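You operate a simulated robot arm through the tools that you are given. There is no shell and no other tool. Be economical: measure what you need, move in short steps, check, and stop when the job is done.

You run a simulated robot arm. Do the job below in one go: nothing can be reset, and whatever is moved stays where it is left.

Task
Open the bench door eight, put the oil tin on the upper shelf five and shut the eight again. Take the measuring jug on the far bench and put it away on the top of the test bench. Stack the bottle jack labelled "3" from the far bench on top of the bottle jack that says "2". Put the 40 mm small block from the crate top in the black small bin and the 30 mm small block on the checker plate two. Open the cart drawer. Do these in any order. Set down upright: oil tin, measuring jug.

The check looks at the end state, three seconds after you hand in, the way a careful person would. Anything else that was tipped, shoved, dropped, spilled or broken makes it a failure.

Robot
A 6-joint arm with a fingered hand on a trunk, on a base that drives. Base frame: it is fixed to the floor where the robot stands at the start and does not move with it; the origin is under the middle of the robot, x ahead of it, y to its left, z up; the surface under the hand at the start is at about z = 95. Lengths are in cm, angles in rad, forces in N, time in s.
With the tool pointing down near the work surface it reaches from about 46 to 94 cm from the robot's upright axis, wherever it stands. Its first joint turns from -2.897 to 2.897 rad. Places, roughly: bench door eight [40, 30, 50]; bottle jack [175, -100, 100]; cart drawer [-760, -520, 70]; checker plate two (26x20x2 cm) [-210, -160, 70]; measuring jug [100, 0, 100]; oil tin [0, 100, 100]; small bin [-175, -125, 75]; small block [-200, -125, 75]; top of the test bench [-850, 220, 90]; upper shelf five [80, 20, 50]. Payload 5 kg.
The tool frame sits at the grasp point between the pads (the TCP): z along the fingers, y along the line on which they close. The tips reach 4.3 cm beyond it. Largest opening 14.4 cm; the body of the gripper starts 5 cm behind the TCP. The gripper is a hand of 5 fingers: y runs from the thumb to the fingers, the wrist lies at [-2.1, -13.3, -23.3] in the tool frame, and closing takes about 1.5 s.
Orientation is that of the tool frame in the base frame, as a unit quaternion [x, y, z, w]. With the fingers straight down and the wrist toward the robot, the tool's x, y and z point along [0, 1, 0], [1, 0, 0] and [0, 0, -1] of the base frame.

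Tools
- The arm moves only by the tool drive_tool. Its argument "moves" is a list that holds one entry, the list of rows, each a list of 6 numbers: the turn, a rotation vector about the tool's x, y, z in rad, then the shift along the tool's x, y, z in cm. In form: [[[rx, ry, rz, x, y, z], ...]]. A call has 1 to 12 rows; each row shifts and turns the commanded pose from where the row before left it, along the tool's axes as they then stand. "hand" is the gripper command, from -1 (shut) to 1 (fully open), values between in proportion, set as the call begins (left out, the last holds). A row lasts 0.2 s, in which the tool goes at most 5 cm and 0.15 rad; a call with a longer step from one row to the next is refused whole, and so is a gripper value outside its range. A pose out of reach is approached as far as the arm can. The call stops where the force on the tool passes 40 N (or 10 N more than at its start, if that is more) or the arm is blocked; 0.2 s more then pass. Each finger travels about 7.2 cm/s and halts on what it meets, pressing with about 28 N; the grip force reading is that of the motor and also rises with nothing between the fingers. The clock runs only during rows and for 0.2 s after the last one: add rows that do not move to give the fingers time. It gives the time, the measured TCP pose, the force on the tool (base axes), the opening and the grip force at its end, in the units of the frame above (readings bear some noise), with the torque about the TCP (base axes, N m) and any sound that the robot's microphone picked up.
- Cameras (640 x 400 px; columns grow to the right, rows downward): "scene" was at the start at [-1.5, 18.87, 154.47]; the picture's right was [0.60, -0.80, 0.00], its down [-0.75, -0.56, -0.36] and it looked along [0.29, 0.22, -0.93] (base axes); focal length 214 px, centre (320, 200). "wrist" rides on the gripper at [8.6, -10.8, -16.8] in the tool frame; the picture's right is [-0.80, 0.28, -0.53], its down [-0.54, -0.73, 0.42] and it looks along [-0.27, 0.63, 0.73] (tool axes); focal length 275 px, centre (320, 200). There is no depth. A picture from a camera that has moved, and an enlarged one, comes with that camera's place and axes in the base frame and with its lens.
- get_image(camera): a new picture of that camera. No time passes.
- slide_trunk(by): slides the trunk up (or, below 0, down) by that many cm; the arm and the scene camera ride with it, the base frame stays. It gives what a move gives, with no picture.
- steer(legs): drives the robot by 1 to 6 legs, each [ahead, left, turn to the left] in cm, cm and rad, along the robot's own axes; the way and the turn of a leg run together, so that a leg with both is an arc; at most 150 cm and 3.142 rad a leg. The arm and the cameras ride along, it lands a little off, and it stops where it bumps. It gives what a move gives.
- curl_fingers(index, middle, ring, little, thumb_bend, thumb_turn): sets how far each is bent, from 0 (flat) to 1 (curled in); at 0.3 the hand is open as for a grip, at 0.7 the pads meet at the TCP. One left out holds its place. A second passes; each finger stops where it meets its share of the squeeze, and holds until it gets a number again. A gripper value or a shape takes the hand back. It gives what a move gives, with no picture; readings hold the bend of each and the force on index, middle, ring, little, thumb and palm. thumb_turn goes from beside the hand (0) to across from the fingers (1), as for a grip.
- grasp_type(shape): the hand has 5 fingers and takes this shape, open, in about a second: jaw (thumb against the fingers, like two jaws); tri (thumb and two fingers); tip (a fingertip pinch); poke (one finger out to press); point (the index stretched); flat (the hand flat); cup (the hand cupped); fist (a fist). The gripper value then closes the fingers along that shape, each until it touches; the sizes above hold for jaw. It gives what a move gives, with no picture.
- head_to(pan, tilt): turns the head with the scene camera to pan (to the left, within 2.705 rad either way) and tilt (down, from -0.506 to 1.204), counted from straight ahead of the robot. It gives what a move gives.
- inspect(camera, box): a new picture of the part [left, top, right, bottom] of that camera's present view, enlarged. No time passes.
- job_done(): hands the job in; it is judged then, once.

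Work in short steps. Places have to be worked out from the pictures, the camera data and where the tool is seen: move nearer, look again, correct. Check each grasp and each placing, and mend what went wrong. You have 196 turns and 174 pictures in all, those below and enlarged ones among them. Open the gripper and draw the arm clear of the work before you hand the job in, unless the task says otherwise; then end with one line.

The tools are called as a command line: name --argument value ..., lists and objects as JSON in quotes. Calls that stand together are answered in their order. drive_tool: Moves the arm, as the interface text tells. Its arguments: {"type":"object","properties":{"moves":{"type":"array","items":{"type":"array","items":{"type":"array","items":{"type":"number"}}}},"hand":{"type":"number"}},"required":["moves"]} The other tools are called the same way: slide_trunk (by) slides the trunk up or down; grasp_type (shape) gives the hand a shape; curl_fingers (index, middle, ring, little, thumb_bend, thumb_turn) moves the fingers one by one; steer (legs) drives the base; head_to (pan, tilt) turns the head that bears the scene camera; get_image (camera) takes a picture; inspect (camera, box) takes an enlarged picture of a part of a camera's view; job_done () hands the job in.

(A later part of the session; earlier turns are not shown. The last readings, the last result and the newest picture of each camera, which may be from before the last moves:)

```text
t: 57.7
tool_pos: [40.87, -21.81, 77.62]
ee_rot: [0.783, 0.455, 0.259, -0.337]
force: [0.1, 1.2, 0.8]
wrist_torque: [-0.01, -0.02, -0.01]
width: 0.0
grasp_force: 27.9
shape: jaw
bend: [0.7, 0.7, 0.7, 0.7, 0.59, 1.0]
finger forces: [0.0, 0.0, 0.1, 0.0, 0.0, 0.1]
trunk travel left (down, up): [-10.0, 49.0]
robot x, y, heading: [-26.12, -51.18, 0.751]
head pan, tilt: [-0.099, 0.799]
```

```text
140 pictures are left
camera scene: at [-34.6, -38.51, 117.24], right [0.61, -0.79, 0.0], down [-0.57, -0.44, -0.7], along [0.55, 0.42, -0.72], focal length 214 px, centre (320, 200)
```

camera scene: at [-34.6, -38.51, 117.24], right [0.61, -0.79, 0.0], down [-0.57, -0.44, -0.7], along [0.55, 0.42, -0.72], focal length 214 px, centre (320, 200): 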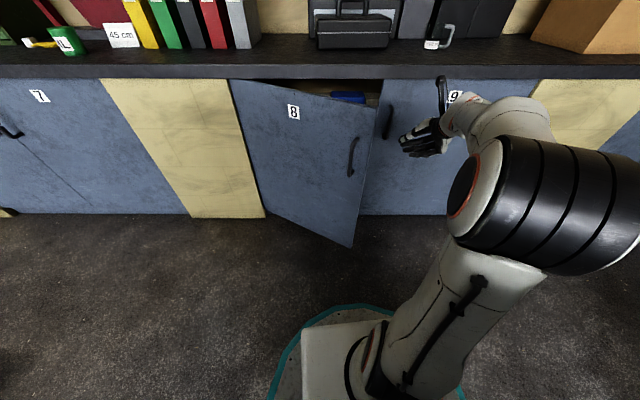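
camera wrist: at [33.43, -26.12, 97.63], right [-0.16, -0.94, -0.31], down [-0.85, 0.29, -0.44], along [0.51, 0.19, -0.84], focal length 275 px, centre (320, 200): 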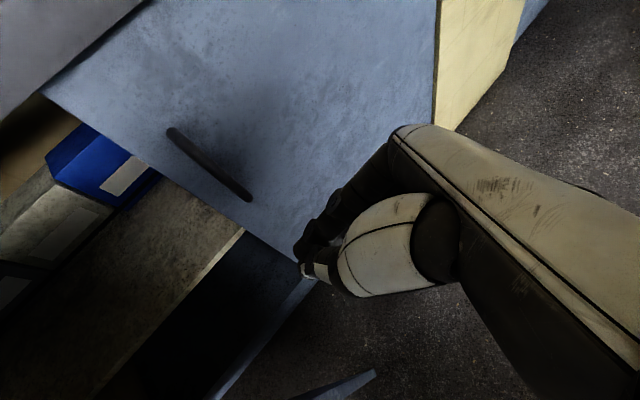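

The hand is now beyond the door's free edge, inside its swing. I turn the base left so the arm sweeps the door open from the inside.

steer --legs '[[3, 0, 0.6]]'

get_image --camera "scene"

```text
t: 59.1
tool_pos: [31.75, -4.43, 77.64]
ee_rot: [0.716, 0.554, 0.213, -0.367]
force: [1.6, -10.0, 2.2]
wrist_torque: [0.86, 0.19, 0.45]
width: 0.0
grasp_force: 27.4
shape: jaw
bend: [0.7, 0.7, 0.7, 0.7, 0.59, 1.0]
finger forces: [0.0, 0.1, 0.0, 0.0, 0.1, 9.4]
trunk travel left (down, up): [-10.0, 49.0]
robot x, y, heading: [-25.35, -49.69, 1.034]
head pan, tilt: [-0.099, 0.799]
stopped in leg 1: the force on the tool passed its limit at 115 N (the readings are from after the stop); the commanded pose is now the measured one
```

```text
139 pictures are left
camera scene: at [-36.74, -40.4, 117.25], right [0.8, -0.6, 0.0], down [-0.43, -0.58, -0.7], along [0.42, 0.56, -0.72], focal length 214 px, centre (320, 200)
```

scene: 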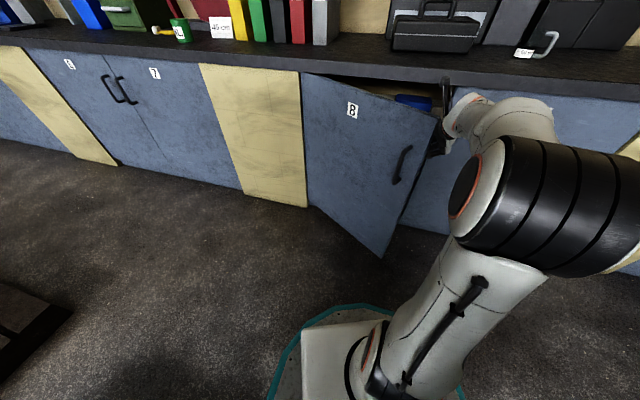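

The sweep met the door too abruptly. I look with the wrist camera at the contact.

get_image --camera "wrist"

```text
138 pictures are left
camera wrist: at [25.68, -10.47, 97.61], right [0.09, -0.95, -0.31], down [-0.89, 0.06, -0.45], along [0.44, 0.31, -0.84], focal length 275 px, centre (320, 200)
```

wrist: 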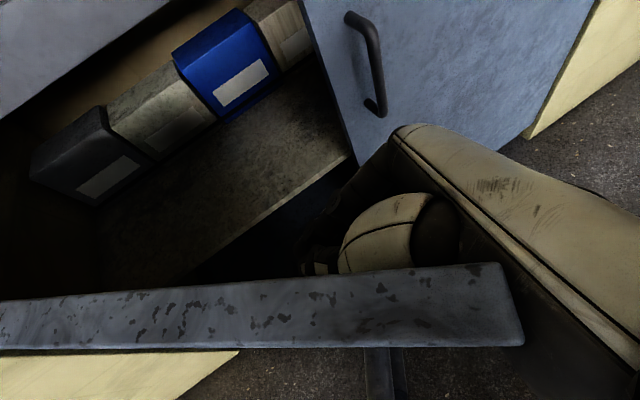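

The hand is behind the door edge, palm on it. I pull gently outward/left with the arm.

drive_tool --moves '[[[0, 0, 0, -0.6, -1.6, 0], [0, 0, 0, -1, -2.6, 0.1], [0, 0, 0, -1.1, -3, 0.3], [0, 0, 0, -0.9, -3.1, 0.6], [0, 0, 0, -0.7, -3.2, 1]]]'

get_image --camera "scene"

```text
t: 60.3
tool_pos: [17.29, -4.01, 77.07]
ee_rot: [0.716, 0.554, 0.212, -0.368]
force: [-0.4, -11.5, 2.0]
wrist_torque: [1.1, -0.03, 0.62]
width: 0.03
grasp_force: 28.3
shape: jaw
bend: [0.7, 0.7, 0.7, 0.7, 0.59, 1.0]
finger forces: [0.0, 0.0, 0.1, 0.1, 0.0, 0.5]
trunk travel left (down, up): [-10.0, 49.0]
robot x, y, heading: [-25.18, -49.89, 1.032]
head pan, tilt: [-0.099, 0.799]
```

```text
137 pictures are left
camera scene: at [-36.74, -40.4, 117.25], right [0.8, -0.59, 0.0], down [-0.43, -0.58, -0.7], along [0.41, 0.56, -0.72], focal length 214 px, centre (320, 200)
```

scene: 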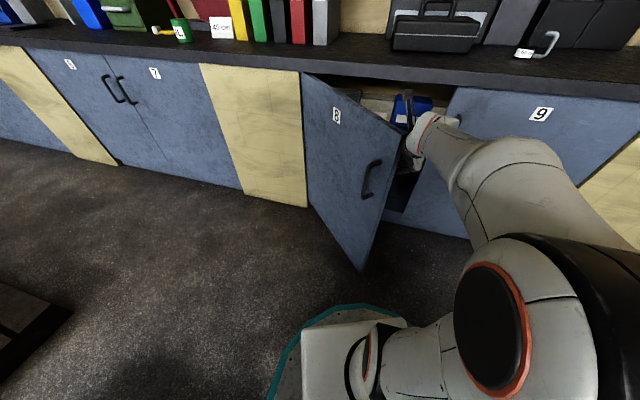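

Working; I continue along the arc.

drive_tool --moves '[[[0, 0, 0, -0.6, -3.3, 0.9], [0, 0, 0, -0.46, -3.31, 0.98], [0, 0, 0, -0.2, -3.3, 1.2], [0, 0, 0, 0.04, -3.16, 1.48], [0, 0, 0, 0.04, -3.16, 1.48], [0, 0, 0, 0.4, -2.95, 1.8]]]'

get_image --camera "scene"

```text
t: 61.0
tool_pos: [10.5, -2.72, 77.11]
ee_rot: [0.718, 0.554, 0.211, -0.366]
force: [-5.3, -25.5, 5.2]
wrist_torque: [2.33, -0.29, 0.99]
width: 0.02
grasp_force: 27.9
shape: jaw
bend: [0.7, 0.7, 0.7, 0.7, 0.59, 1.0]
finger forces: [0.0, 0.0, 0.1, 0.1, 0.0, 0.1]
trunk travel left (down, up): [-10.0, 49.0]
robot x, y, heading: [-25.1, -49.75, 1.031]
head pan, tilt: [-0.099, 0.799]
stopped in row 3: the force on the tool passed its limit at 74 N (the readings are from after the stop); the commanded pose is now the measured one
```

```text
136 pictures are left
camera scene: at [-36.8, -40.62, 117.27], right [0.8, -0.6, 0.0], down [-0.43, -0.57, -0.7], along [0.42, 0.56, -0.72], focal length 214 px, centre (320, 200)
```

scene: 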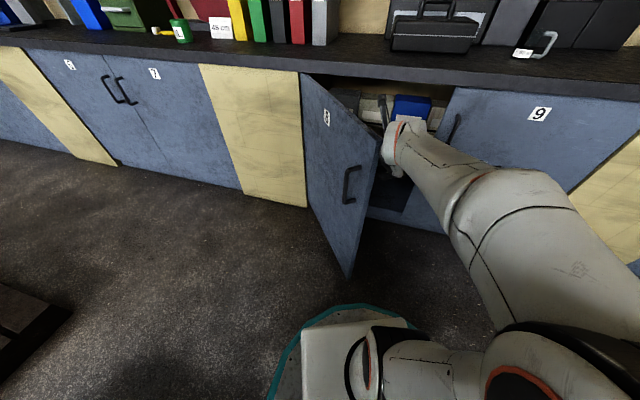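

The door edge is wedging against the palm. I back off inward, yaw the tool further left so that the fingertips push the inner face.

drive_tool --moves '[[[0, 0, 0, 0.85, 4.06, -0.9], [0, 0, 0, 0.85, 4.06, -0.9], [0.107, -0.0435, -0.096, 0, 0, 0], [0.107, -0.0435, -0.096, 0, 0, 0], [0.107, -0.0435, -0.096, 0, 0, 0]]]'

get_image --camera "wrist"

```text
t: 61.3
tool_pos: [11.88, -3.1, 77.07]
ee_rot: [0.718, 0.553, 0.211, -0.365]
force: [-5.9, -22.6, 7.0]
wrist_torque: [1.85, -0.25, 0.82]
width: 0.0
grasp_force: 27.6
shape: jaw
bend: [0.7, 0.7, 0.7, 0.7, 0.59, 1.0]
finger forces: [0.0, 0.0, 0.0, 0.0, 0.0, 0.0]
trunk travel left (down, up): [-10.0, 49.0]
robot x, y, heading: [-25.52, -49.84, 1.031]
head pan, tilt: [-0.099, 0.799]
stopped in row 1: the force on the tool passed its limit at 47 N (the readings are from after the stop); the commanded pose is now the measured one
```

```text
135 pictures are left
camera wrist: at [5.78, -9.02, 97.16], right [0.08, -0.95, -0.3], down [-0.89, 0.06, -0.44], along [0.44, 0.31, -0.84], focal length 275 px, centre (320, 200)
```

wrist: 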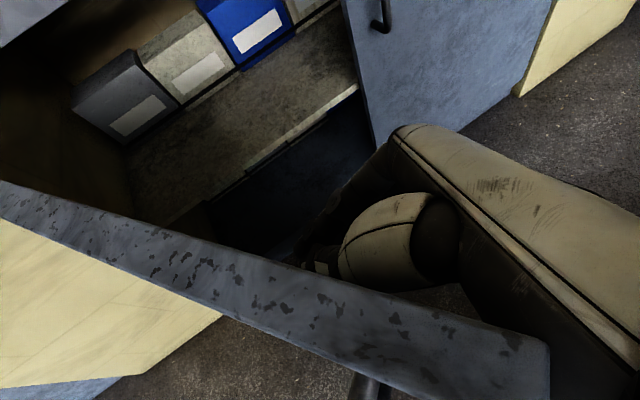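

The hand is hooked around the edge; I free it by moving straight right first.

drive_tool --moves '[[[0, 0, 0, -1, 2, -2], [0, 0, 0, -1, 2, -2], [0, 0, 0, -1, 2, -2], [0, 0, 0, -1, 2, -2]]]'

drive_tool --moves '[[[0.107, -0.0435, -0.096, 0.6, 2, 0.4], [0.107, -0.0435, -0.096, 0.6, 2, 0.4], [0.107, -0.0435, -0.096, 0.6, 2, 0.4]]]'

get_image --camera "wrist"

get_image --camera "scene"

```text
t: 62.3
tool_pos: [18.86, -12.67, 76.98]
ee_rot: [0.719, 0.553, 0.211, -0.365]
force: [-0.1, 0.9, 0.3]
wrist_torque: [-0.01, 0.03, -0.02]
width: 0.0
grasp_force: 28.1
shape: jaw
bend: [0.7, 0.7, 0.7, 0.7, 0.59, 1.0]
finger forces: [0.0, 0.0, 0.1, 0.0, 0.0, 0.0]
trunk travel left (down, up): [-10.0, 49.0]
robot x, y, heading: [-25.43, -49.9, 1.031]
head pan, tilt: [-0.099, 0.799]
```

```text
t: 63.1
tool_pos: [24.88, -10.23, 75.83]
ee_rot: [0.576, 0.699, 0.122, -0.406]
force: [-1.0, 0.1, 1.6]
wrist_torque: [-0.07, -0.08, -0.03]
width: 0.01
grasp_force: 27.9
shape: jaw
bend: [0.7, 0.7, 0.7, 0.7, 0.59, 1.0]
finger forces: [0.1, 0.0, 0.0, 0.0, 0.0, 0.0]
trunk travel left (down, up): [-10.0, 49.0]
robot x, y, heading: [-25.19, -49.91, 1.033]
head pan, tilt: [-0.099, 0.799]
```

```text
134 pictures are left
camera wrist: at [22.16, -18.17, 95.78], right [0.49, -0.82, -0.3], down [-0.83, -0.34, -0.44], along [0.26, 0.47, -0.84], focal length 275 px, centre (320, 200)
```

wrist: 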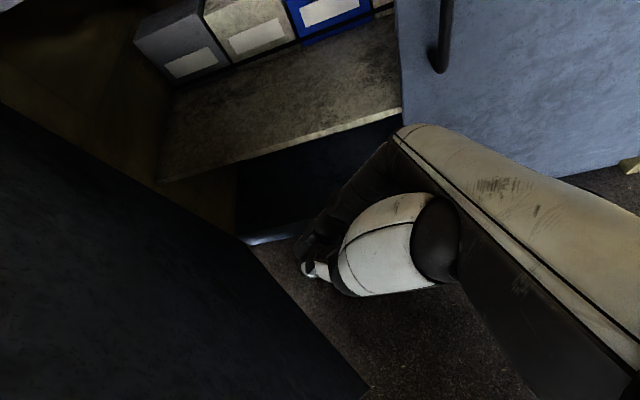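

```text
133 pictures are left
camera scene: at [-36.81, -40.45, 117.23], right [0.8, -0.6, 0.0], down [-0.43, -0.58, -0.7], along [0.42, 0.56, -0.72], focal length 214 px, centre (320, 200)
```

scene: 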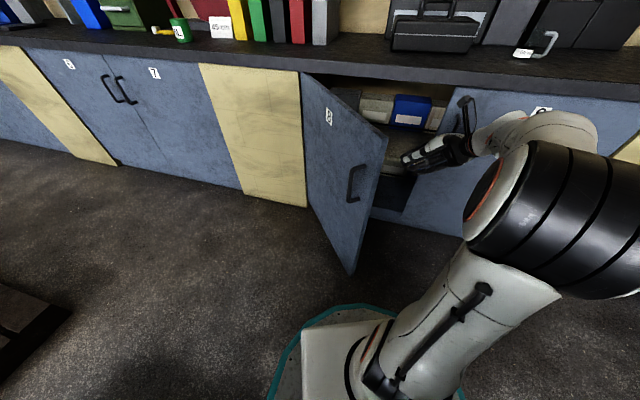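

Now I push the inner face leftward with the closed fingertips.

drive_tool --moves '[[[0, 0, 0, 2.05, 4.4, 0.2], [0, 0, 0, 2.28, -1.19, 3.07], [0, 0, 0, 2.28, -1.19, 3.07], [0, 0, 0, 2.28, -1.19, 3.07], [0, 0, 0, 2.28, -1.19, 3.07], [0, 0, 0, 2.28, -1.19, 3.07]]]'

drive_tool --moves '[[[0, 0, 0, 1.7, -1.3, 2.3], [0, 0, 0, 1.7, -1.3, 2.3], [0, 0, 0, 1.7, -1.3, 2.3], [0, 0, 0, 1.7, -1.3, 2.3]]]'

get_image --camera "wrist"

get_image --camera "scene"

```text
t: 64.5
tool_pos: [16.81, 8.58, 75.54]
ee_rot: [0.578, 0.699, 0.123, -0.404]
force: [0.3, -0.1, -0.6]
wrist_torque: [0.0, 0.04, 0.04]
width: 0.02
grasp_force: 28.1
shape: jaw
bend: [0.7, 0.7, 0.7, 0.7, 0.59, 1.0]
finger forces: [0.0, 0.0, 0.0, 0.2, 0.0, 0.1]
trunk travel left (down, up): [-10.0, 49.0]
robot x, y, heading: [-25.24, -49.75, 1.033]
head pan, tilt: [-0.099, 0.799]
```

```text
t: 65.5
tool_pos: [8.02, 17.66, 76.04]
ee_rot: [0.577, 0.699, 0.121, -0.405]
force: [0.6, -0.9, 0.9]
wrist_torque: [0.01, 0.0, 0.02]
width: 0.01
grasp_force: 28.1
shape: jaw
bend: [0.7, 0.7, 0.7, 0.7, 0.59, 1.0]
finger forces: [0.0, 0.0, 0.0, 0.0, 0.1, 0.0]
trunk travel left (down, up): [-10.0, 49.0]
robot x, y, heading: [-24.73, -49.77, 1.031]
head pan, tilt: [-0.099, 0.799]
```

```text
132 pictures are left
camera wrist: at [5.28, 9.9, 96.0], right [0.49, -0.82, -0.3], down [-0.83, -0.33, -0.44], along [0.26, 0.47, -0.85], focal length 275 px, centre (320, 200)
```

wrist: 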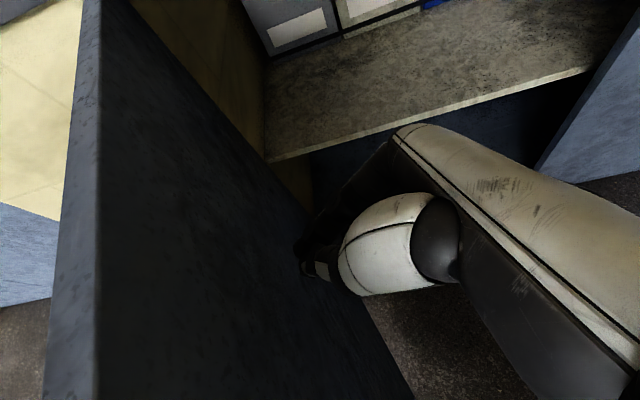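

```text
131 pictures are left
camera scene: at [-36.75, -40.45, 117.24], right [0.8, -0.6, 0.0], down [-0.43, -0.58, -0.7], along [0.42, 0.56, -0.72], focal length 214 px, centre (320, 200)
```

scene: 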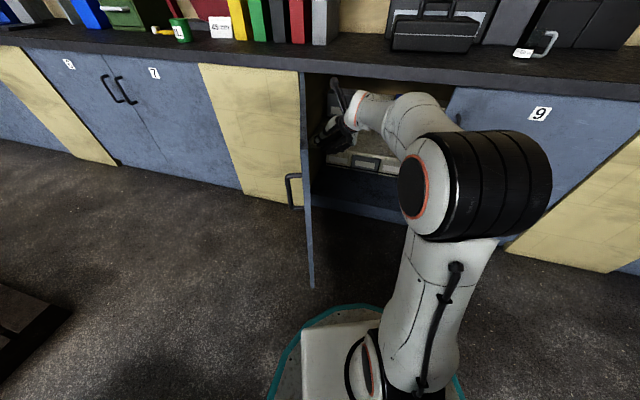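

Door is open ~1.35 rad; the shelf's top is at z≈48, front edge N≈53, free back to N≈87. To pass to the tin on the left, between door end and the cart, I need the door swung back to ~0.85 rad. I raise the hand over the door and go to its outer side.

slide_trunk --by 27

steer --legs '[[0, 0, 0.55]]'

head_to --pan -0.5 --tilt 0.9

get_image --camera "scene"

```text
t: 68.2
tool_pos: [8.12, 17.79, 102.84]
ee_rot: [0.577, 0.699, 0.123, -0.405]
force: [0.0, 0.2, -0.1]
wrist_torque: [0.03, -0.01, -0.02]
width: 0.01
grasp_force: 27.5
shape: jaw
bend: [0.7, 0.7, 0.7, 0.7, 0.59, 1.0]
finger forces: [0.0, 0.1, 0.0, 0.0, 0.1, 0.0]
trunk travel left (down, up): [-37.0, 22.0]
robot x, y, heading: [-24.78, -50.08, 1.027]
head pan, tilt: [-0.099, 0.799]
```

```text
t: 70.1
tool_pos: [-31.32, 25.27, 103.05]
ee_rot: [0.37, 0.827, 0.011, -0.423]
force: [0.2, 0.2, -0.9]
wrist_torque: [0.0, -0.04, -0.01]
width: 0.0
grasp_force: 28.3
shape: jaw
bend: [0.7, 0.7, 0.7, 0.7, 0.59, 1.0]
finger forces: [0.1, 0.1, 0.0, 0.0, 0.0, 0.1]
trunk travel left (down, up): [-37.0, 22.0]
robot x, y, heading: [-25.1, -49.41, 1.572]
head pan, tilt: [-0.099, 0.799]
```

```text
t: 71.0
tool_pos: [-31.37, 25.24, 103.0]
ee_rot: [0.37, 0.828, 0.01, -0.422]
force: [0.2, 0.0, -0.5]
wrist_torque: [-0.02, -0.02, -0.03]
width: 0.01
grasp_force: 28.2
shape: jaw
bend: [0.7, 0.7, 0.7, 0.7, 0.59, 1.0]
finger forces: [0.0, 0.0, 0.0, 0.0, 0.0, 0.1]
trunk travel left (down, up): [-37.0, 22.0]
robot x, y, heading: [-25.13, -49.41, 1.569]
head pan, tilt: [-0.499, 0.901]
```

```text
130 pictures are left
camera scene: at [-37.11, -49.14, 143.45], right [0.88, -0.48, 0.0], down [-0.37, -0.69, -0.62], along [0.3, 0.55, -0.78], focal length 214 px, centre (320, 200)
```

scene: 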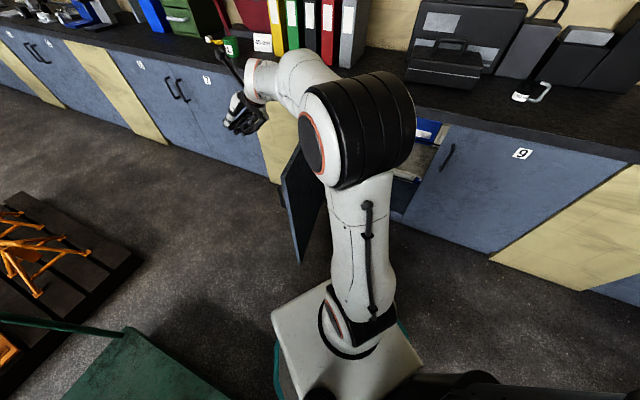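

The hand is left of the door. I lower it 18 cm so the knuckles are below the door top and push the door gently to the right.

slide_trunk --by -18

drive_tool --moves '[[[0, 0, 0, -2.72, 0.66, -3.28], [0, 0, 0, -2.72, 0.66, -3.28], [0, 0, 0, -2.72, 0.66, -3.28], [0, 0, 0, -1.6, 0.4, -2], [0, 0, 0, -1.6, 0.4, -2]]]'

get_image --camera "scene"

```text
t: 73.0
tool_pos: [-31.3, 25.35, 85.0]
ee_rot: [0.369, 0.828, 0.011, -0.422]
force: [0.8, 0.4, 0.2]
wrist_torque: [0.01, -0.03, 0.01]
width: 0.01
grasp_force: 27.4
shape: jaw
bend: [0.7, 0.7, 0.7, 0.7, 0.59, 1.0]
finger forces: [0.0, 0.1, 0.0, 0.0, 0.0, 0.0]
trunk travel left (down, up): [-19.0, 40.0]
robot x, y, heading: [-25.36, -49.44, 1.574]
head pan, tilt: [-0.499, 0.901]
```

```text
t: 74.2
tool_pos: [-15.88, 15.75, 85.04]
ee_rot: [0.369, 0.828, 0.01, -0.423]
force: [0.0, 0.1, -0.6]
wrist_torque: [-0.02, 0.0, 0.02]
width: 0.0
grasp_force: 27.7
shape: jaw
bend: [0.7, 0.7, 0.7, 0.7, 0.59, 1.0]
finger forces: [0.0, 0.0, 0.2, 0.0, 0.0, 0.0]
trunk travel left (down, up): [-19.0, 40.0]
robot x, y, heading: [-25.37, -49.59, 1.57]
head pan, tilt: [-0.499, 0.901]
```

```text
129 pictures are left
camera scene: at [-37.12, -49.14, 125.45], right [0.88, -0.48, 0.0], down [-0.37, -0.69, -0.62], along [0.3, 0.55, -0.78], focal length 214 px, centre (320, 200)
```

scene: 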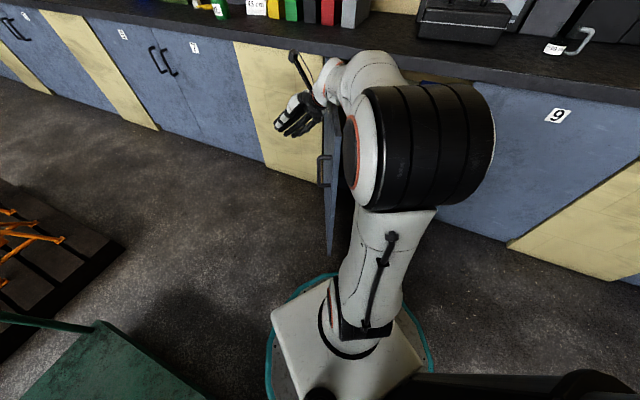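

No contact yet; I continue to the right.

drive_tool --moves '[[[0, 0, 0, -2.03, 0.68, -2.53], [0, 0, 0, -2.03, 0.68, -2.53], [0, 0, 0, -2.03, 0.68, -2.53], [0, 0, 0, -2.03, 0.68, -2.53], [0, 0, 0, -2.03, 0.8, -2.53], [0, 0, 0, -2.03, 0.9, -2.53], [0, 0, 0, -2.03, 0.9, -2.53]]]'

get_image --camera "scene"

```text
t: 75.8
tool_pos: [4.83, 5.25, 84.97]
ee_rot: [0.369, 0.828, 0.009, -0.422]
force: [-1.4, -0.4, 0.0]
wrist_torque: [-0.05, -0.01, -0.03]
width: 0.01
grasp_force: 27.9
shape: jaw
bend: [0.7, 0.7, 0.7, 0.7, 0.59, 1.0]
finger forces: [0.0, 0.0, 0.0, 0.0, 0.0, 0.1]
trunk travel left (down, up): [-19.0, 40.0]
robot x, y, heading: [-25.03, -49.4, 1.575]
head pan, tilt: [-0.499, 0.901]
```

```text
128 pictures are left
camera scene: at [-37.14, -49.15, 125.45], right [0.88, -0.48, 0.0], down [-0.37, -0.69, -0.62], along [0.3, 0.55, -0.78], focal length 214 px, centre (320, 200)
```

scene: 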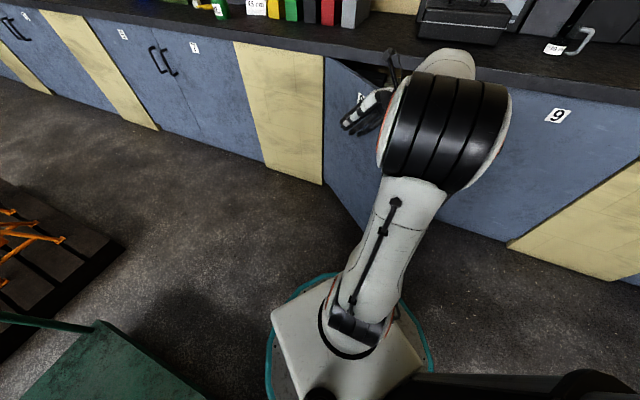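

The door is now ~0.75 rad. I raise the arm and drive: a bit toward the bench, then left past the door, then turn to face the bench near the tin.

slide_trunk --by 40

steer --legs '[[4.8, -6.4, 0], [68, 51, 0]]'

get_image --camera "scene"

```text
t: 79.6
tool_pos: [4.87, 5.29, 124.89]
ee_rot: [0.37, 0.827, 0.011, -0.422]
force: [-0.2, -0.6, 0.7]
wrist_torque: [0.0, 0.04, -0.04]
width: 0.01
grasp_force: 28.5
shape: jaw
bend: [0.7, 0.7, 0.7, 0.7, 0.59, 1.0]
finger forces: [0.0, 0.1, 0.0, 0.0, 0.0, 0.0]
trunk travel left (down, up): [-59.0, 0.0]
robot x, y, heading: [-25.28, -49.83, 1.57]
head pan, tilt: [-0.499, 0.901]
```

```text
t: 84.8
tool_pos: [-40.91, 77.73, 125.07]
ee_rot: [0.372, 0.826, 0.011, -0.423]
force: [0.2, -0.5, 0.4]
wrist_torque: [0.02, 0.01, 0.01]
width: 0.0
grasp_force: 28.3
shape: jaw
bend: [0.7, 0.7, 0.7, 0.7, 0.59, 1.0]
finger forces: [0.1, 0.0, 0.0, 0.0, 0.0, 0.0]
trunk travel left (down, up): [-59.0, 0.0]
robot x, y, heading: [-71.28, 23.25, 1.567]
head pan, tilt: [-0.499, 0.901]
```

```text
127 pictures are left
camera scene: at [-83.07, 23.48, 165.45], right [0.88, -0.48, 0.0], down [-0.38, -0.69, -0.62], along [0.3, 0.54, -0.78], focal length 214 px, centre (320, 200)
```

scene: 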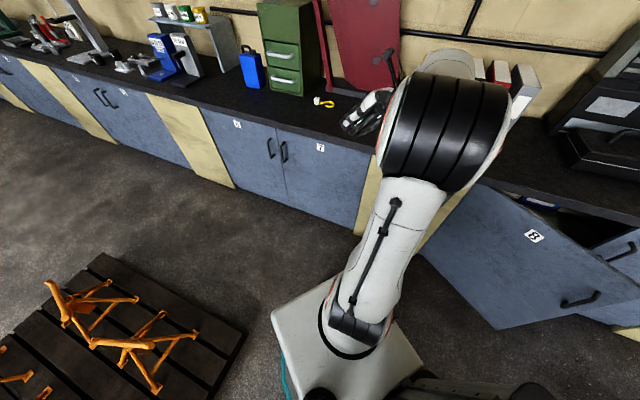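

Now approach the tin's place and turn to face the bench.

steer --legs '[[39.2, -5.6, 0], [0, 0, -0.925]]'

head_to --pan 0.2 --tilt 0.8

get_image --camera "scene"

```text
t: 89.7
tool_pos: [-3.47, 72.35, 124.96]
ee_rot: [0.697, 0.578, 0.196, -0.375]
force: [-0.1, 0.2, 0.1]
wrist_torque: [0.0, 0.02, 0.0]
width: 0.01
grasp_force: 28.2
shape: jaw
bend: [0.7, 0.7, 0.7, 0.7, 0.59, 1.0]
finger forces: [0.1, 0.0, 0.0, 0.1, 0.0, 0.0]
trunk travel left (down, up): [-59.0, 0.0]
robot x, y, heading: [-65.36, 62.93, 0.659]
head pan, tilt: [-0.499, 0.901]
```

```text
t: 90.7
tool_pos: [-3.57, 72.38, 124.96]
ee_rot: [0.698, 0.578, 0.196, -0.375]
force: [-0.2, 0.3, 0.1]
wrist_torque: [0.0, 0.03, 0.02]
width: 0.0
grasp_force: 28.2
shape: jaw
bend: [0.7, 0.7, 0.7, 0.7, 0.59, 1.0]
finger forces: [0.0, 0.0, 0.1, 0.0, 0.0, 0.0]
trunk travel left (down, up): [-59.0, 0.0]
robot x, y, heading: [-65.65, 62.5, 0.653]
head pan, tilt: [0.201, 0.799]
```

```text
126 pictures are left
camera scene: at [-74.36, 77.34, 166.24], right [0.75, -0.66, 0.0], down [-0.47, -0.54, -0.7], along [0.46, 0.53, -0.72], focal length 214 px, centre (320, 200)
```

scene: 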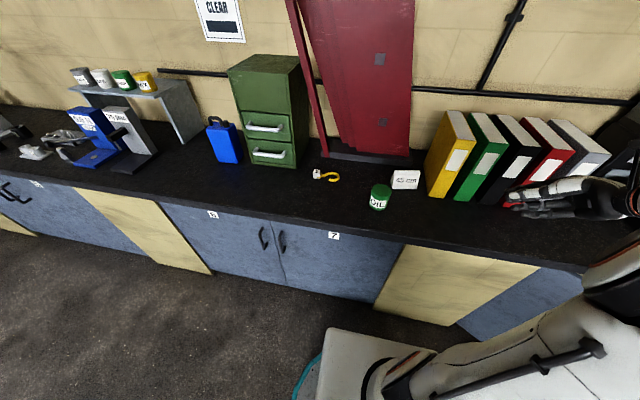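

The oil tin is clearly seen near (380,197). I zoom in for its size and for the other things around.

inspect --camera "scene" --box '[300, 130, 460, 230]'

```text
4.00 times, centred on (380, 180) of scene
camera zoom: at [-74.36, 77.34, 166.24], right [0.75, -0.66, 0.0], down [-0.47, -0.54, -0.7], along [0.46, 0.53, -0.72], focal length 858 px, centre (80, 280)
```

zoom: 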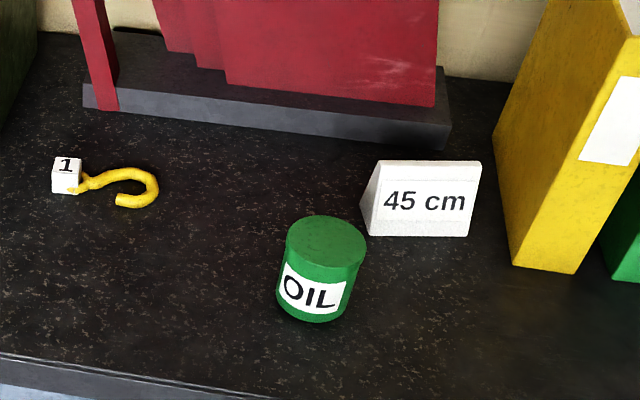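

Tin centre is about N=57, U=-94.4, dia 9, height 9. I turn the tool to point at the bench (pitch 0.8 down, closing sideways), open the hand, and shift left in front of the tin.

drive_tool --moves '[[[-0.117, 0.0106, 0.0571, 0, 0, 0], [-0.117, 0.0106, 0.0571, 0, 0, 0], [-0.117, 0.0106, 0.0571, 0, 0, 0], [-0.117, 0.0106, 0.0571, 0, 0, 0], [-0.117, 0.0106, 0.0571, 0, 0, 0], [-0.117, 0.0106, 0.0571, 0, 0, 0], [-0.117, 0.0106, 0.0571, 0, 0, 0]]]' --hand 1

drive_tool --moves '[[[0, 0, 0, 0, -4.9, 0], [0, 0, 0, 0, -4.9, 0], [0, 0, 0, 0, -4.9, 0], [0, 0, 0, 0, -4.9, 0], [0, 0, 0, 0, -4.9, 0], [0, 0, 0, 0, -4.9, 0], [0, 0, 0, 0, -4.9, 0]]]'

get_image --camera "scene"

get_image --camera "wrist"

```text
t: 92.3
tool_pos: [-3.81, 72.37, 124.59]
ee_rot: [0.875, 0.314, 0.339, -0.14]
force: [0.1, -0.8, -0.8]
wrist_torque: [0.05, 0.04, 0.0]
width: 14.41
grasp_force: 0.0
shape: jaw
bend: [0.3, 0.3, 0.3, 0.3, 0.3, 0.98]
finger forces: [0.0, 0.0, 0.1, 0.0, 0.0, 0.1]
out of reach, approached as far as the arm can: row 7
trunk travel left (down, up): [-59.0, 0.0]
robot x, y, heading: [-65.5, 62.7, 0.652]
head pan, tilt: [0.201, 0.799]
```

```text
t: 93.9
tool_pos: [-26.06, 98.69, 125.46]
ee_rot: [0.876, 0.313, 0.34, -0.139]
force: [-0.1, -1.1, -0.8]
wrist_torque: [-0.03, -0.02, -0.01]
width: 14.39
grasp_force: 0.1
shape: jaw
bend: [0.3, 0.3, 0.3, 0.3, 0.3, 0.98]
finger forces: [0.0, 0.1, 0.0, 0.0, 0.0, 0.0]
trunk travel left (down, up): [-59.0, 0.0]
robot x, y, heading: [-65.35, 62.46, 0.654]
head pan, tilt: [0.201, 0.799]
```

```text
124 pictures are left
camera scene: at [-74.4, 77.43, 166.23], right [0.76, -0.66, 0.0], down [-0.47, -0.54, -0.7], along [0.46, 0.53, -0.72], focal length 214 px, centre (320, 200)
```

scene: 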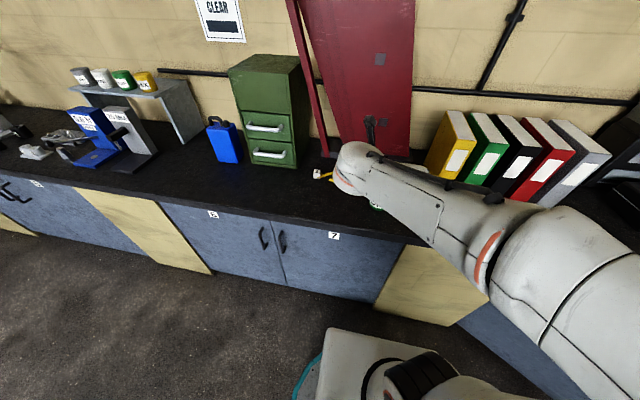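

```text
123 pictures are left
camera wrist: at [-36.55, 103.21, 143.86], right [-0.55, -0.82, -0.16], down [-0.56, 0.5, -0.66], along [0.62, -0.27, -0.74], focal length 275 px, centre (320, 200)
```

wrist: 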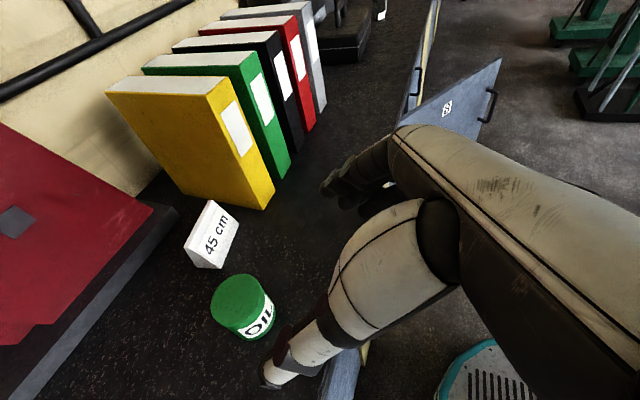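

The wrist view agrees (tin at [-11.4,109.8]). I go down to a pre-grasp point short of the tin.

drive_tool --moves '[[[0, 0, 0, -0.5, 0.24, 4.2], [0, 0, 0, -0.5, 0.24, 4.2], [0, 0, 0, -0.5, 0.24, 4.2], [0, 0, 0, -0.5, 0.24, 4.2], [0, 0, 0, -0.5, 0.24, 4.2]]]'

get_image --camera "wrist"

```text
t: 95.1
tool_pos: [-15.93, 106.13, 108.46]
ee_rot: [0.876, 0.312, 0.34, -0.14]
force: [-0.4, -1.2, 0.0]
wrist_torque: [0.01, -0.01, -0.01]
width: 14.4
grasp_force: 0.1
shape: jaw
bend: [0.3, 0.3, 0.3, 0.3, 0.3, 0.98]
finger forces: [0.0, 0.0, 0.0, 0.0, 0.1, 0.0]
trunk travel left (down, up): [-59.0, 0.0]
robot x, y, heading: [-65.56, 62.58, 0.652]
head pan, tilt: [0.201, 0.799]
```

```text
122 pictures are left
camera wrist: at [-26.41, 110.69, 126.87], right [-0.55, -0.82, -0.16], down [-0.56, 0.5, -0.66], along [0.62, -0.27, -0.74], focal length 275 px, centre (320, 200)
```

wrist: 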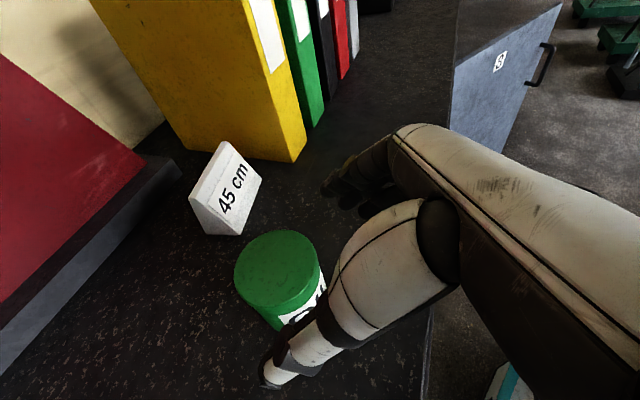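

Aligned. I advance 8.6 cm along the tool axis and close on the tin.

drive_tool --moves '[[[0, 0, 0, 0.1, 0.1, 4.3], [0, 0, 0, 0.1, 0.1, 4.3]]]'

drive_tool --moves '[[[0, 0, 0, 0, 0, 0], [0, 0, 0, 0, 0, 0], [0, 0, 0, 0, 0, 0], [0, 0, 0, 0, 0, 0], [0, 0, 0, 0, 0, 0], [0, 0, 0, 0, 0, 0], [0, 0, 0, 0, 0, 0]]]' --hand -1

get_image --camera "wrist"

```text
t: 95.7
tool_pos: [-11.32, 110.23, 102.23]
ee_rot: [0.876, 0.313, 0.34, -0.14]
force: [0.1, -0.7, -0.1]
wrist_torque: [-0.03, -0.02, -0.03]
width: 14.41
grasp_force: 0.0
shape: jaw
bend: [0.3, 0.3, 0.3, 0.3, 0.3, 0.98]
finger forces: [0.0, 0.0, 0.1, 0.0, 0.0, 0.1]
trunk travel left (down, up): [-59.0, 0.0]
robot x, y, heading: [-65.61, 62.65, 0.65]
head pan, tilt: [0.201, 0.799]
```

```text
t: 97.3
tool_pos: [-11.38, 110.14, 102.29]
ee_rot: [0.875, 0.314, 0.34, -0.14]
force: [0.6, 1.3, -0.2]
wrist_torque: [-0.05, -0.05, 0.06]
width: 6.79
grasp_force: 27.7
shape: jaw
bend: [0.74, 0.44, 0.41, 0.44, 0.72, 1.0]
finger forces: [12.0, 7.7, 3.2, 0.1, 24.1, 0.0]
trunk travel left (down, up): [-59.0, 0.0]
robot x, y, heading: [-65.55, 62.97, 0.652]
head pan, tilt: [0.201, 0.799]
```

```text
121 pictures are left
camera wrist: at [-21.9, 114.61, 120.77], right [-0.54, -0.82, -0.16], down [-0.56, 0.5, -0.66], along [0.62, -0.27, -0.74], focal length 275 px, centre (320, 200)
```

wrist: 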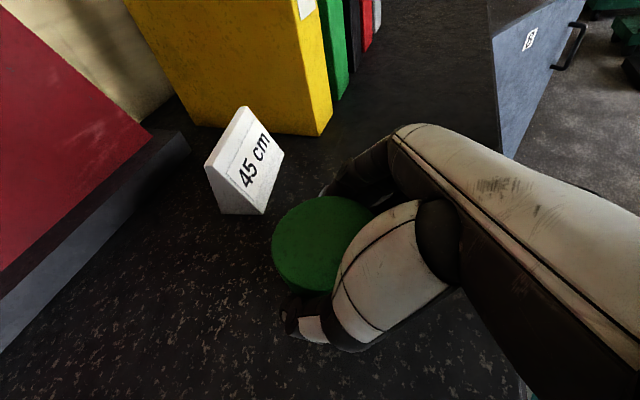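

Gripped at 6.8 cm. I lift a few cm and check that it holds.

drive_tool --moves '[[[0, 0, 0, 0.7, 0, -0.73], [0, 0, 0, 1.37, 0, -1.46], [0, 0, 0, 1.37, 0, -1.46]]]'

get_image --camera "wrist"

```text
t: 98.1
tool_pos: [-11.25, 109.85, 107.35]
ee_rot: [0.876, 0.313, 0.339, -0.139]
force: [0.1, -0.2, -3.8]
wrist_torque: [0.04, 0.0, 0.03]
width: 6.77
grasp_force: 27.9
shape: jaw
bend: [0.74, 0.44, 0.42, 0.44, 0.72, 1.0]
finger forces: [11.5, 7.9, 3.2, 0.1, 24.0, 0.0]
trunk travel left (down, up): [-59.0, 0.0]
robot x, y, heading: [-65.55, 62.51, 0.659]
head pan, tilt: [0.201, 0.799]
```

```text
120 pictures are left
camera wrist: at [-21.74, 114.28, 125.83], right [-0.54, -0.82, -0.16], down [-0.56, 0.5, -0.66], along [0.62, -0.27, -0.74], focal length 275 px, centre (320, 200)
```

wrist: 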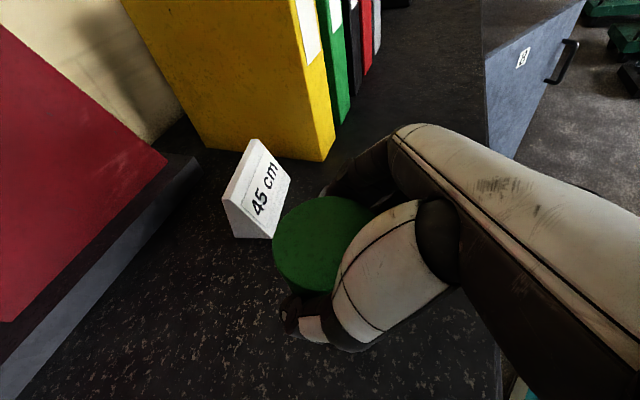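

Holding well. I raise and retract, then drive back past the partly open door to its right side.

drive_tool --moves '[[[0, 0, 0, -0.14, -0.26, -4.23], [0, 0, 0, -0.14, -0.26, -4.23], [0, 0, 0, -0.14, -0.26, -4.23], [0, 0, 0, -0.14, -0.26, -4.23]]]'

steer --legs '[[-10, -27, -0.011], [-18, 0, 0], [0, -112, 0]]'

head_to --pan 0.3 --tilt 0.8

get_image --camera "scene"

```text
t: 99.1
tool_pos: [-20.65, 102.54, 119.27]
ee_rot: [0.876, 0.313, 0.34, -0.14]
force: [0.0, 0.2, -2.6]
wrist_torque: [-0.03, 0.03, 0.01]
width: 6.78
grasp_force: 27.7
shape: jaw
bend: [0.74, 0.43, 0.42, 0.44, 0.72, 1.0]
finger forces: [11.7, 7.9, 3.1, 0.0, 24.0, 0.1]
trunk travel left (down, up): [-59.0, 0.0]
robot x, y, heading: [-65.21, 62.62, 0.649]
head pan, tilt: [0.201, 0.799]
```

```text
t: 107.5
tool_pos: [41.33, -24.86, 119.26]
ee_rot: [0.875, 0.313, 0.341, -0.141]
force: [0.4, 1.0, -2.7]
wrist_torque: [0.0, 0.03, -0.01]
width: 6.76
grasp_force: 28.1
shape: jaw
bend: [0.74, 0.44, 0.42, 0.44, 0.72, 1.0]
finger forces: [11.5, 7.9, 3.3, 0.0, 23.9, 0.0]
trunk travel left (down, up): [-59.0, 0.0]
robot x, y, heading: [-3.51, -65.01, 0.655]
head pan, tilt: [0.201, 0.799]
```

```text
t: 108.2
tool_pos: [41.1, -24.72, 119.29]
ee_rot: [0.876, 0.314, 0.339, -0.14]
force: [-0.3, 0.0, -4.3]
wrist_torque: [0.01, -0.01, -0.01]
width: 6.76
grasp_force: 27.6
shape: jaw
bend: [0.74, 0.44, 0.42, 0.44, 0.72, 1.0]
finger forces: [11.6, 7.7, 3.2, 0.1, 23.8, 0.0]
trunk travel left (down, up): [-59.0, 0.0]
robot x, y, heading: [-3.59, -64.83, 0.66]
head pan, tilt: [0.3, 0.799]
```

```text
119 pictures are left
camera scene: at [-13.26, -49.44, 166.24], right [0.82, -0.58, 0.0], down [-0.41, -0.59, -0.7], along [0.4, 0.57, -0.72], focal length 214 px, centre (320, 200)
```

scene: 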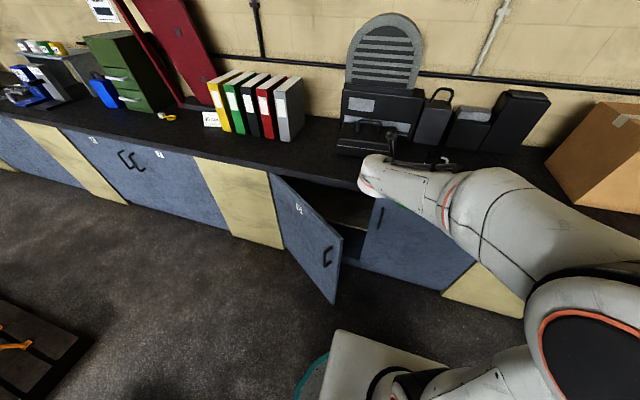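

Door stands at ~0.58 rad. I yaw the tool right so the wrist side leads to the left, to push the door with the wrist while holding the tin; then lower.

drive_tool --moves '[[[0, 0, 0, 2.15, 1.95, 1.95], [0, 0, 0, 2.15, 1.95, 1.95], [-0.102, 0.005, 0.11, 0, 0, 0], [-0.102, 0.005, 0.11, 0, 0, 0], [-0.102, 0.005, 0.11, 0, 0, 0], [-0.102, 0.005, 0.11, 0, 0, 0]]]'

slide_trunk --by -38

get_image --camera "scene"

get_image --camera "wrist"

```text
t: 109.6
tool_pos: [48.2, -23.91, 119.09]
ee_rot: [0.929, 0.038, 0.365, -0.034]
force: [-0.9, 0.0, -3.1]
wrist_torque: [-0.03, 0.01, -0.02]
width: 6.77
grasp_force: 27.7
shape: jaw
bend: [0.74, 0.43, 0.42, 0.44, 0.72, 1.0]
finger forces: [11.7, 7.9, 3.2, 0.1, 23.8, 0.0]
trunk travel left (down, up): [-59.0, 0.0]
robot x, y, heading: [-3.94, -65.05, 0.655]
head pan, tilt: [0.3, 0.799]
```

```text
t: 113.3
tool_pos: [48.15, -24.02, 81.24]
ee_rot: [0.929, 0.041, 0.366, -0.034]
force: [0.4, 0.3, -4.2]
wrist_torque: [-0.04, 0.06, 0.01]
width: 6.77
grasp_force: 28.3
shape: jaw
bend: [0.74, 0.43, 0.42, 0.44, 0.72, 1.0]
finger forces: [11.5, 8.0, 3.1, 0.0, 23.9, 0.0]
trunk travel left (down, up): [-21.0, 38.0]
robot x, y, heading: [-3.81, -64.74, 0.659]
head pan, tilt: [0.3, 0.799]
```

```text
118 pictures are left
camera scene: at [-13.26, -49.44, 128.24], right [0.82, -0.58, 0.0], down [-0.41, -0.59, -0.7], along [0.4, 0.57, -0.72], focal length 214 px, centre (320, 200)
```

scene: 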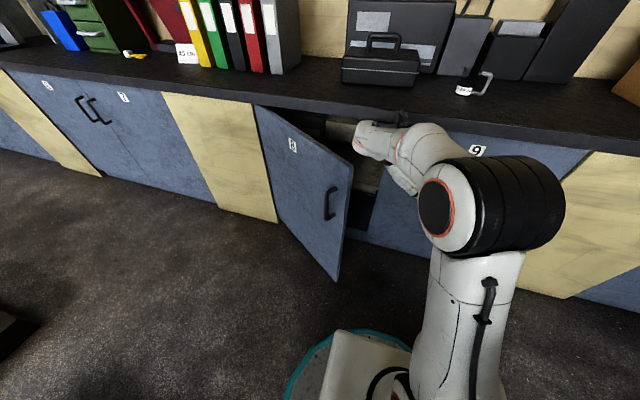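

```text
117 pictures are left
camera wrist: at [41.99, -14.34, 99.7], right [-0.91, -0.37, -0.16], down [-0.18, 0.73, -0.65], along [0.36, -0.57, -0.74], focal length 275 px, centre (320, 200)
```

wrist: 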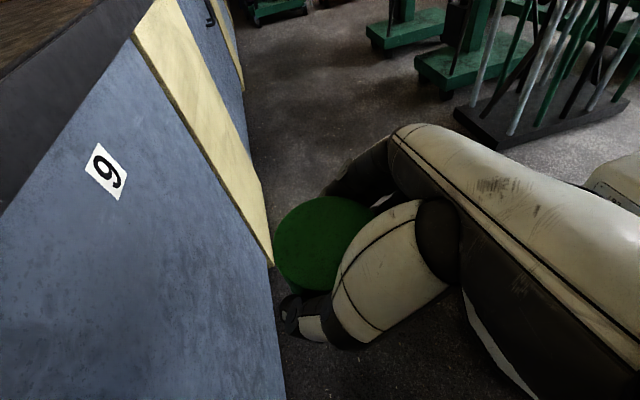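

The wrist is inside the door's edge. I sweep left along the door's arc.

drive_tool --moves '[[[0, 0, 0, -1.19, -2.57, -1.0], [0, 0, 0, -2.71, -0.33, -2.52], [0, 0, 0, -2.71, -0.33, -2.52], [0, 0, 0, -2.71, -1.06, -2.48], [0, 0, 0, -2.71, -1.06, -2.48]]]'

get_image --camera "scene"

```text
t: 114.5
tool_pos: [31.24, -20.13, 81.31]
ee_rot: [0.929, 0.04, 0.366, -0.034]
force: [0.7, -0.4, -3.0]
wrist_torque: [-0.01, 0.02, 0.02]
width: 6.75
grasp_force: 28.1
shape: jaw
bend: [0.74, 0.44, 0.42, 0.44, 0.72, 1.0]
finger forces: [11.7, 8.0, 3.2, 0.0, 23.9, 0.0]
trunk travel left (down, up): [-21.0, 38.0]
robot x, y, heading: [-3.48, -64.64, 0.651]
head pan, tilt: [0.3, 0.799]
```

```text
116 pictures are left
camera scene: at [-13.23, -49.44, 128.24], right [0.82, -0.58, 0.0], down [-0.41, -0.59, -0.7], along [0.4, 0.57, -0.72], focal length 214 px, centre (320, 200)
```

scene: 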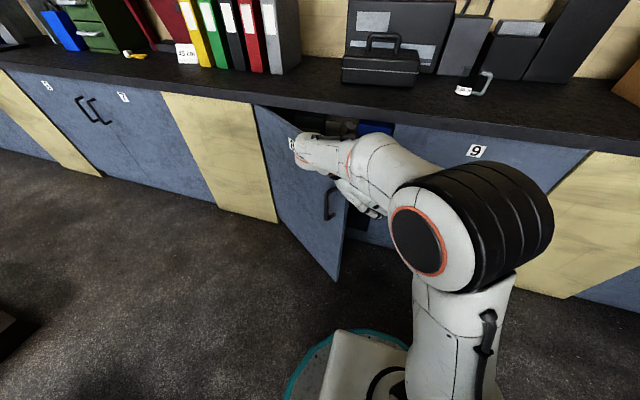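

The wrist passed over the door's top. I go back, lower by 16 cm and repeat.

drive_tool --moves '[[[0, 0, 0, 2.71, 1.06, 2.48], [0, 0, 0, 2.71, 1.06, 2.48], [0, 0, 0, 2.71, 0.33, 2.52], [0, 0, 0, 2.71, 0.33, 2.52], [0, 0, 0, 1.19, 2.57, 1.0]]]'

slide_trunk --by -16

drive_tool --moves '[[[0, 0, 0, -1.19, -2.57, -1.0], [0, 0, 0, -2.71, -0.33, -2.52], [0, 0, 0, -2.71, -0.33, -2.52], [0, 0, 0, -2.71, -1.06, -2.48], [0, 0, 0, -2.71, -1.06, -2.48]]]'

get_image --camera "scene"

```text
t: 115.7
tool_pos: [48.07, -23.88, 81.17]
ee_rot: [0.929, 0.041, 0.365, -0.035]
force: [-0.5, 1.0, -3.6]
wrist_torque: [0.01, 0.01, -0.02]
width: 6.71
grasp_force: 28.2
shape: jaw
bend: [0.74, 0.44, 0.42, 0.44, 0.72, 1.0]
finger forces: [11.7, 7.8, 3.3, 0.1, 24.0, 0.1]
trunk travel left (down, up): [-21.0, 38.0]
robot x, y, heading: [-3.69, -64.69, 0.653]
head pan, tilt: [0.3, 0.799]
```

```text
t: 117.2
tool_pos: [51.73, -22.76, 76.37]
ee_rot: [0.9, -0.007, 0.42, -0.116]
force: [-1.2, -0.3, -3.1]
wrist_torque: [-0.02, -0.03, 0.01]
width: 6.73
grasp_force: 28.2
shape: jaw
bend: [0.74, 0.43, 0.42, 0.44, 0.72, 1.0]
finger forces: [12.0, 7.9, 3.4, 0.0, 23.7, 0.0]
trunk travel left (down, up): [-6.2, 52.8]
robot x, y, heading: [-2.94, -65.32, 0.636]
head pan, tilt: [0.3, 0.799]
stopped: the arm was blocked; the commanded pose is now the measured one
```

```text
t: 118.6
tool_pos: [40.53, -25.15, 76.29]
ee_rot: [0.897, -0.046, 0.425, -0.109]
force: [-2.3, 1.0, -3.3]
wrist_torque: [-0.03, -0.04, -0.04]
width: 6.72
grasp_force: 28.0
shape: jaw
bend: [0.74, 0.43, 0.42, 0.44, 0.72, 1.0]
finger forces: [12.1, 8.1, 3.5, 0.0, 23.9, 0.0]
trunk travel left (down, up): [-6.2, 52.8]
robot x, y, heading: [-1.34, -68.25, 0.568]
head pan, tilt: [0.3, 0.799]
stopped in row 5: the arm was blocked; the commanded pose is now the measured one
```

```text
115 pictures are left
camera scene: at [-9.37, -53.13, 113.53], right [0.76, -0.65, 0.0], down [-0.46, -0.54, -0.7], along [0.45, 0.54, -0.71], focal length 214 px, centre (320, 200)
```

scene: 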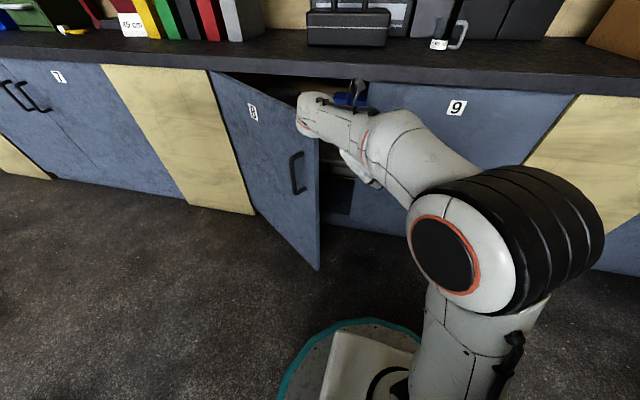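

Lowering rested on the door's top and nudged the base. Safer: raise, set the tin on the bench top, open the door with the free hand as before, then bring the tin in. First I raise.

slide_trunk --by 40

get_image --camera "scene"

get_image --camera "wrist"

```text
t: 122.5
tool_pos: [40.28, -23.95, 115.42]
ee_rot: [0.9, -0.037, 0.422, -0.103]
force: [1.0, -0.4, -3.1]
wrist_torque: [-0.06, 0.02, 0.02]
width: 6.7
grasp_force: 27.2
shape: jaw
bend: [0.74, 0.43, 0.42, 0.44, 0.72, 1.0]
finger forces: [11.7, 8.2, 3.6, 0.0, 23.6, 0.0]
trunk travel left (down, up): [-46.2, 12.8]
robot x, y, heading: [-1.16, -67.99, 0.567]
head pan, tilt: [0.3, 0.799]
```

```text
114 pictures are left
camera scene: at [-9.41, -52.04, 153.47], right [0.76, -0.65, 0.0], down [-0.46, -0.55, -0.7], along [0.45, 0.53, -0.72], focal length 214 px, centre (320, 200)
```

scene: 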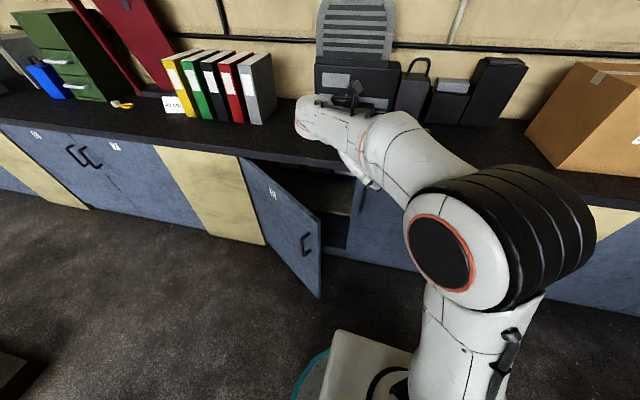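

```text
113 pictures are left
camera wrist: at [32.67, -17.24, 134.69], right [-0.91, -0.24, -0.33], down [-0.04, 0.86, -0.52], along [0.4, -0.46, -0.79], focal length 275 px, centre (320, 200)
```

wrist: 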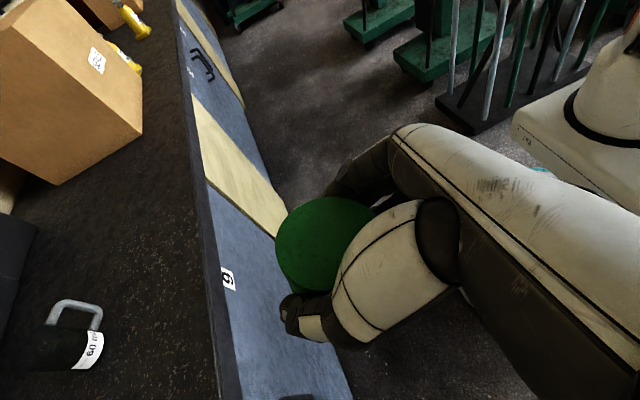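

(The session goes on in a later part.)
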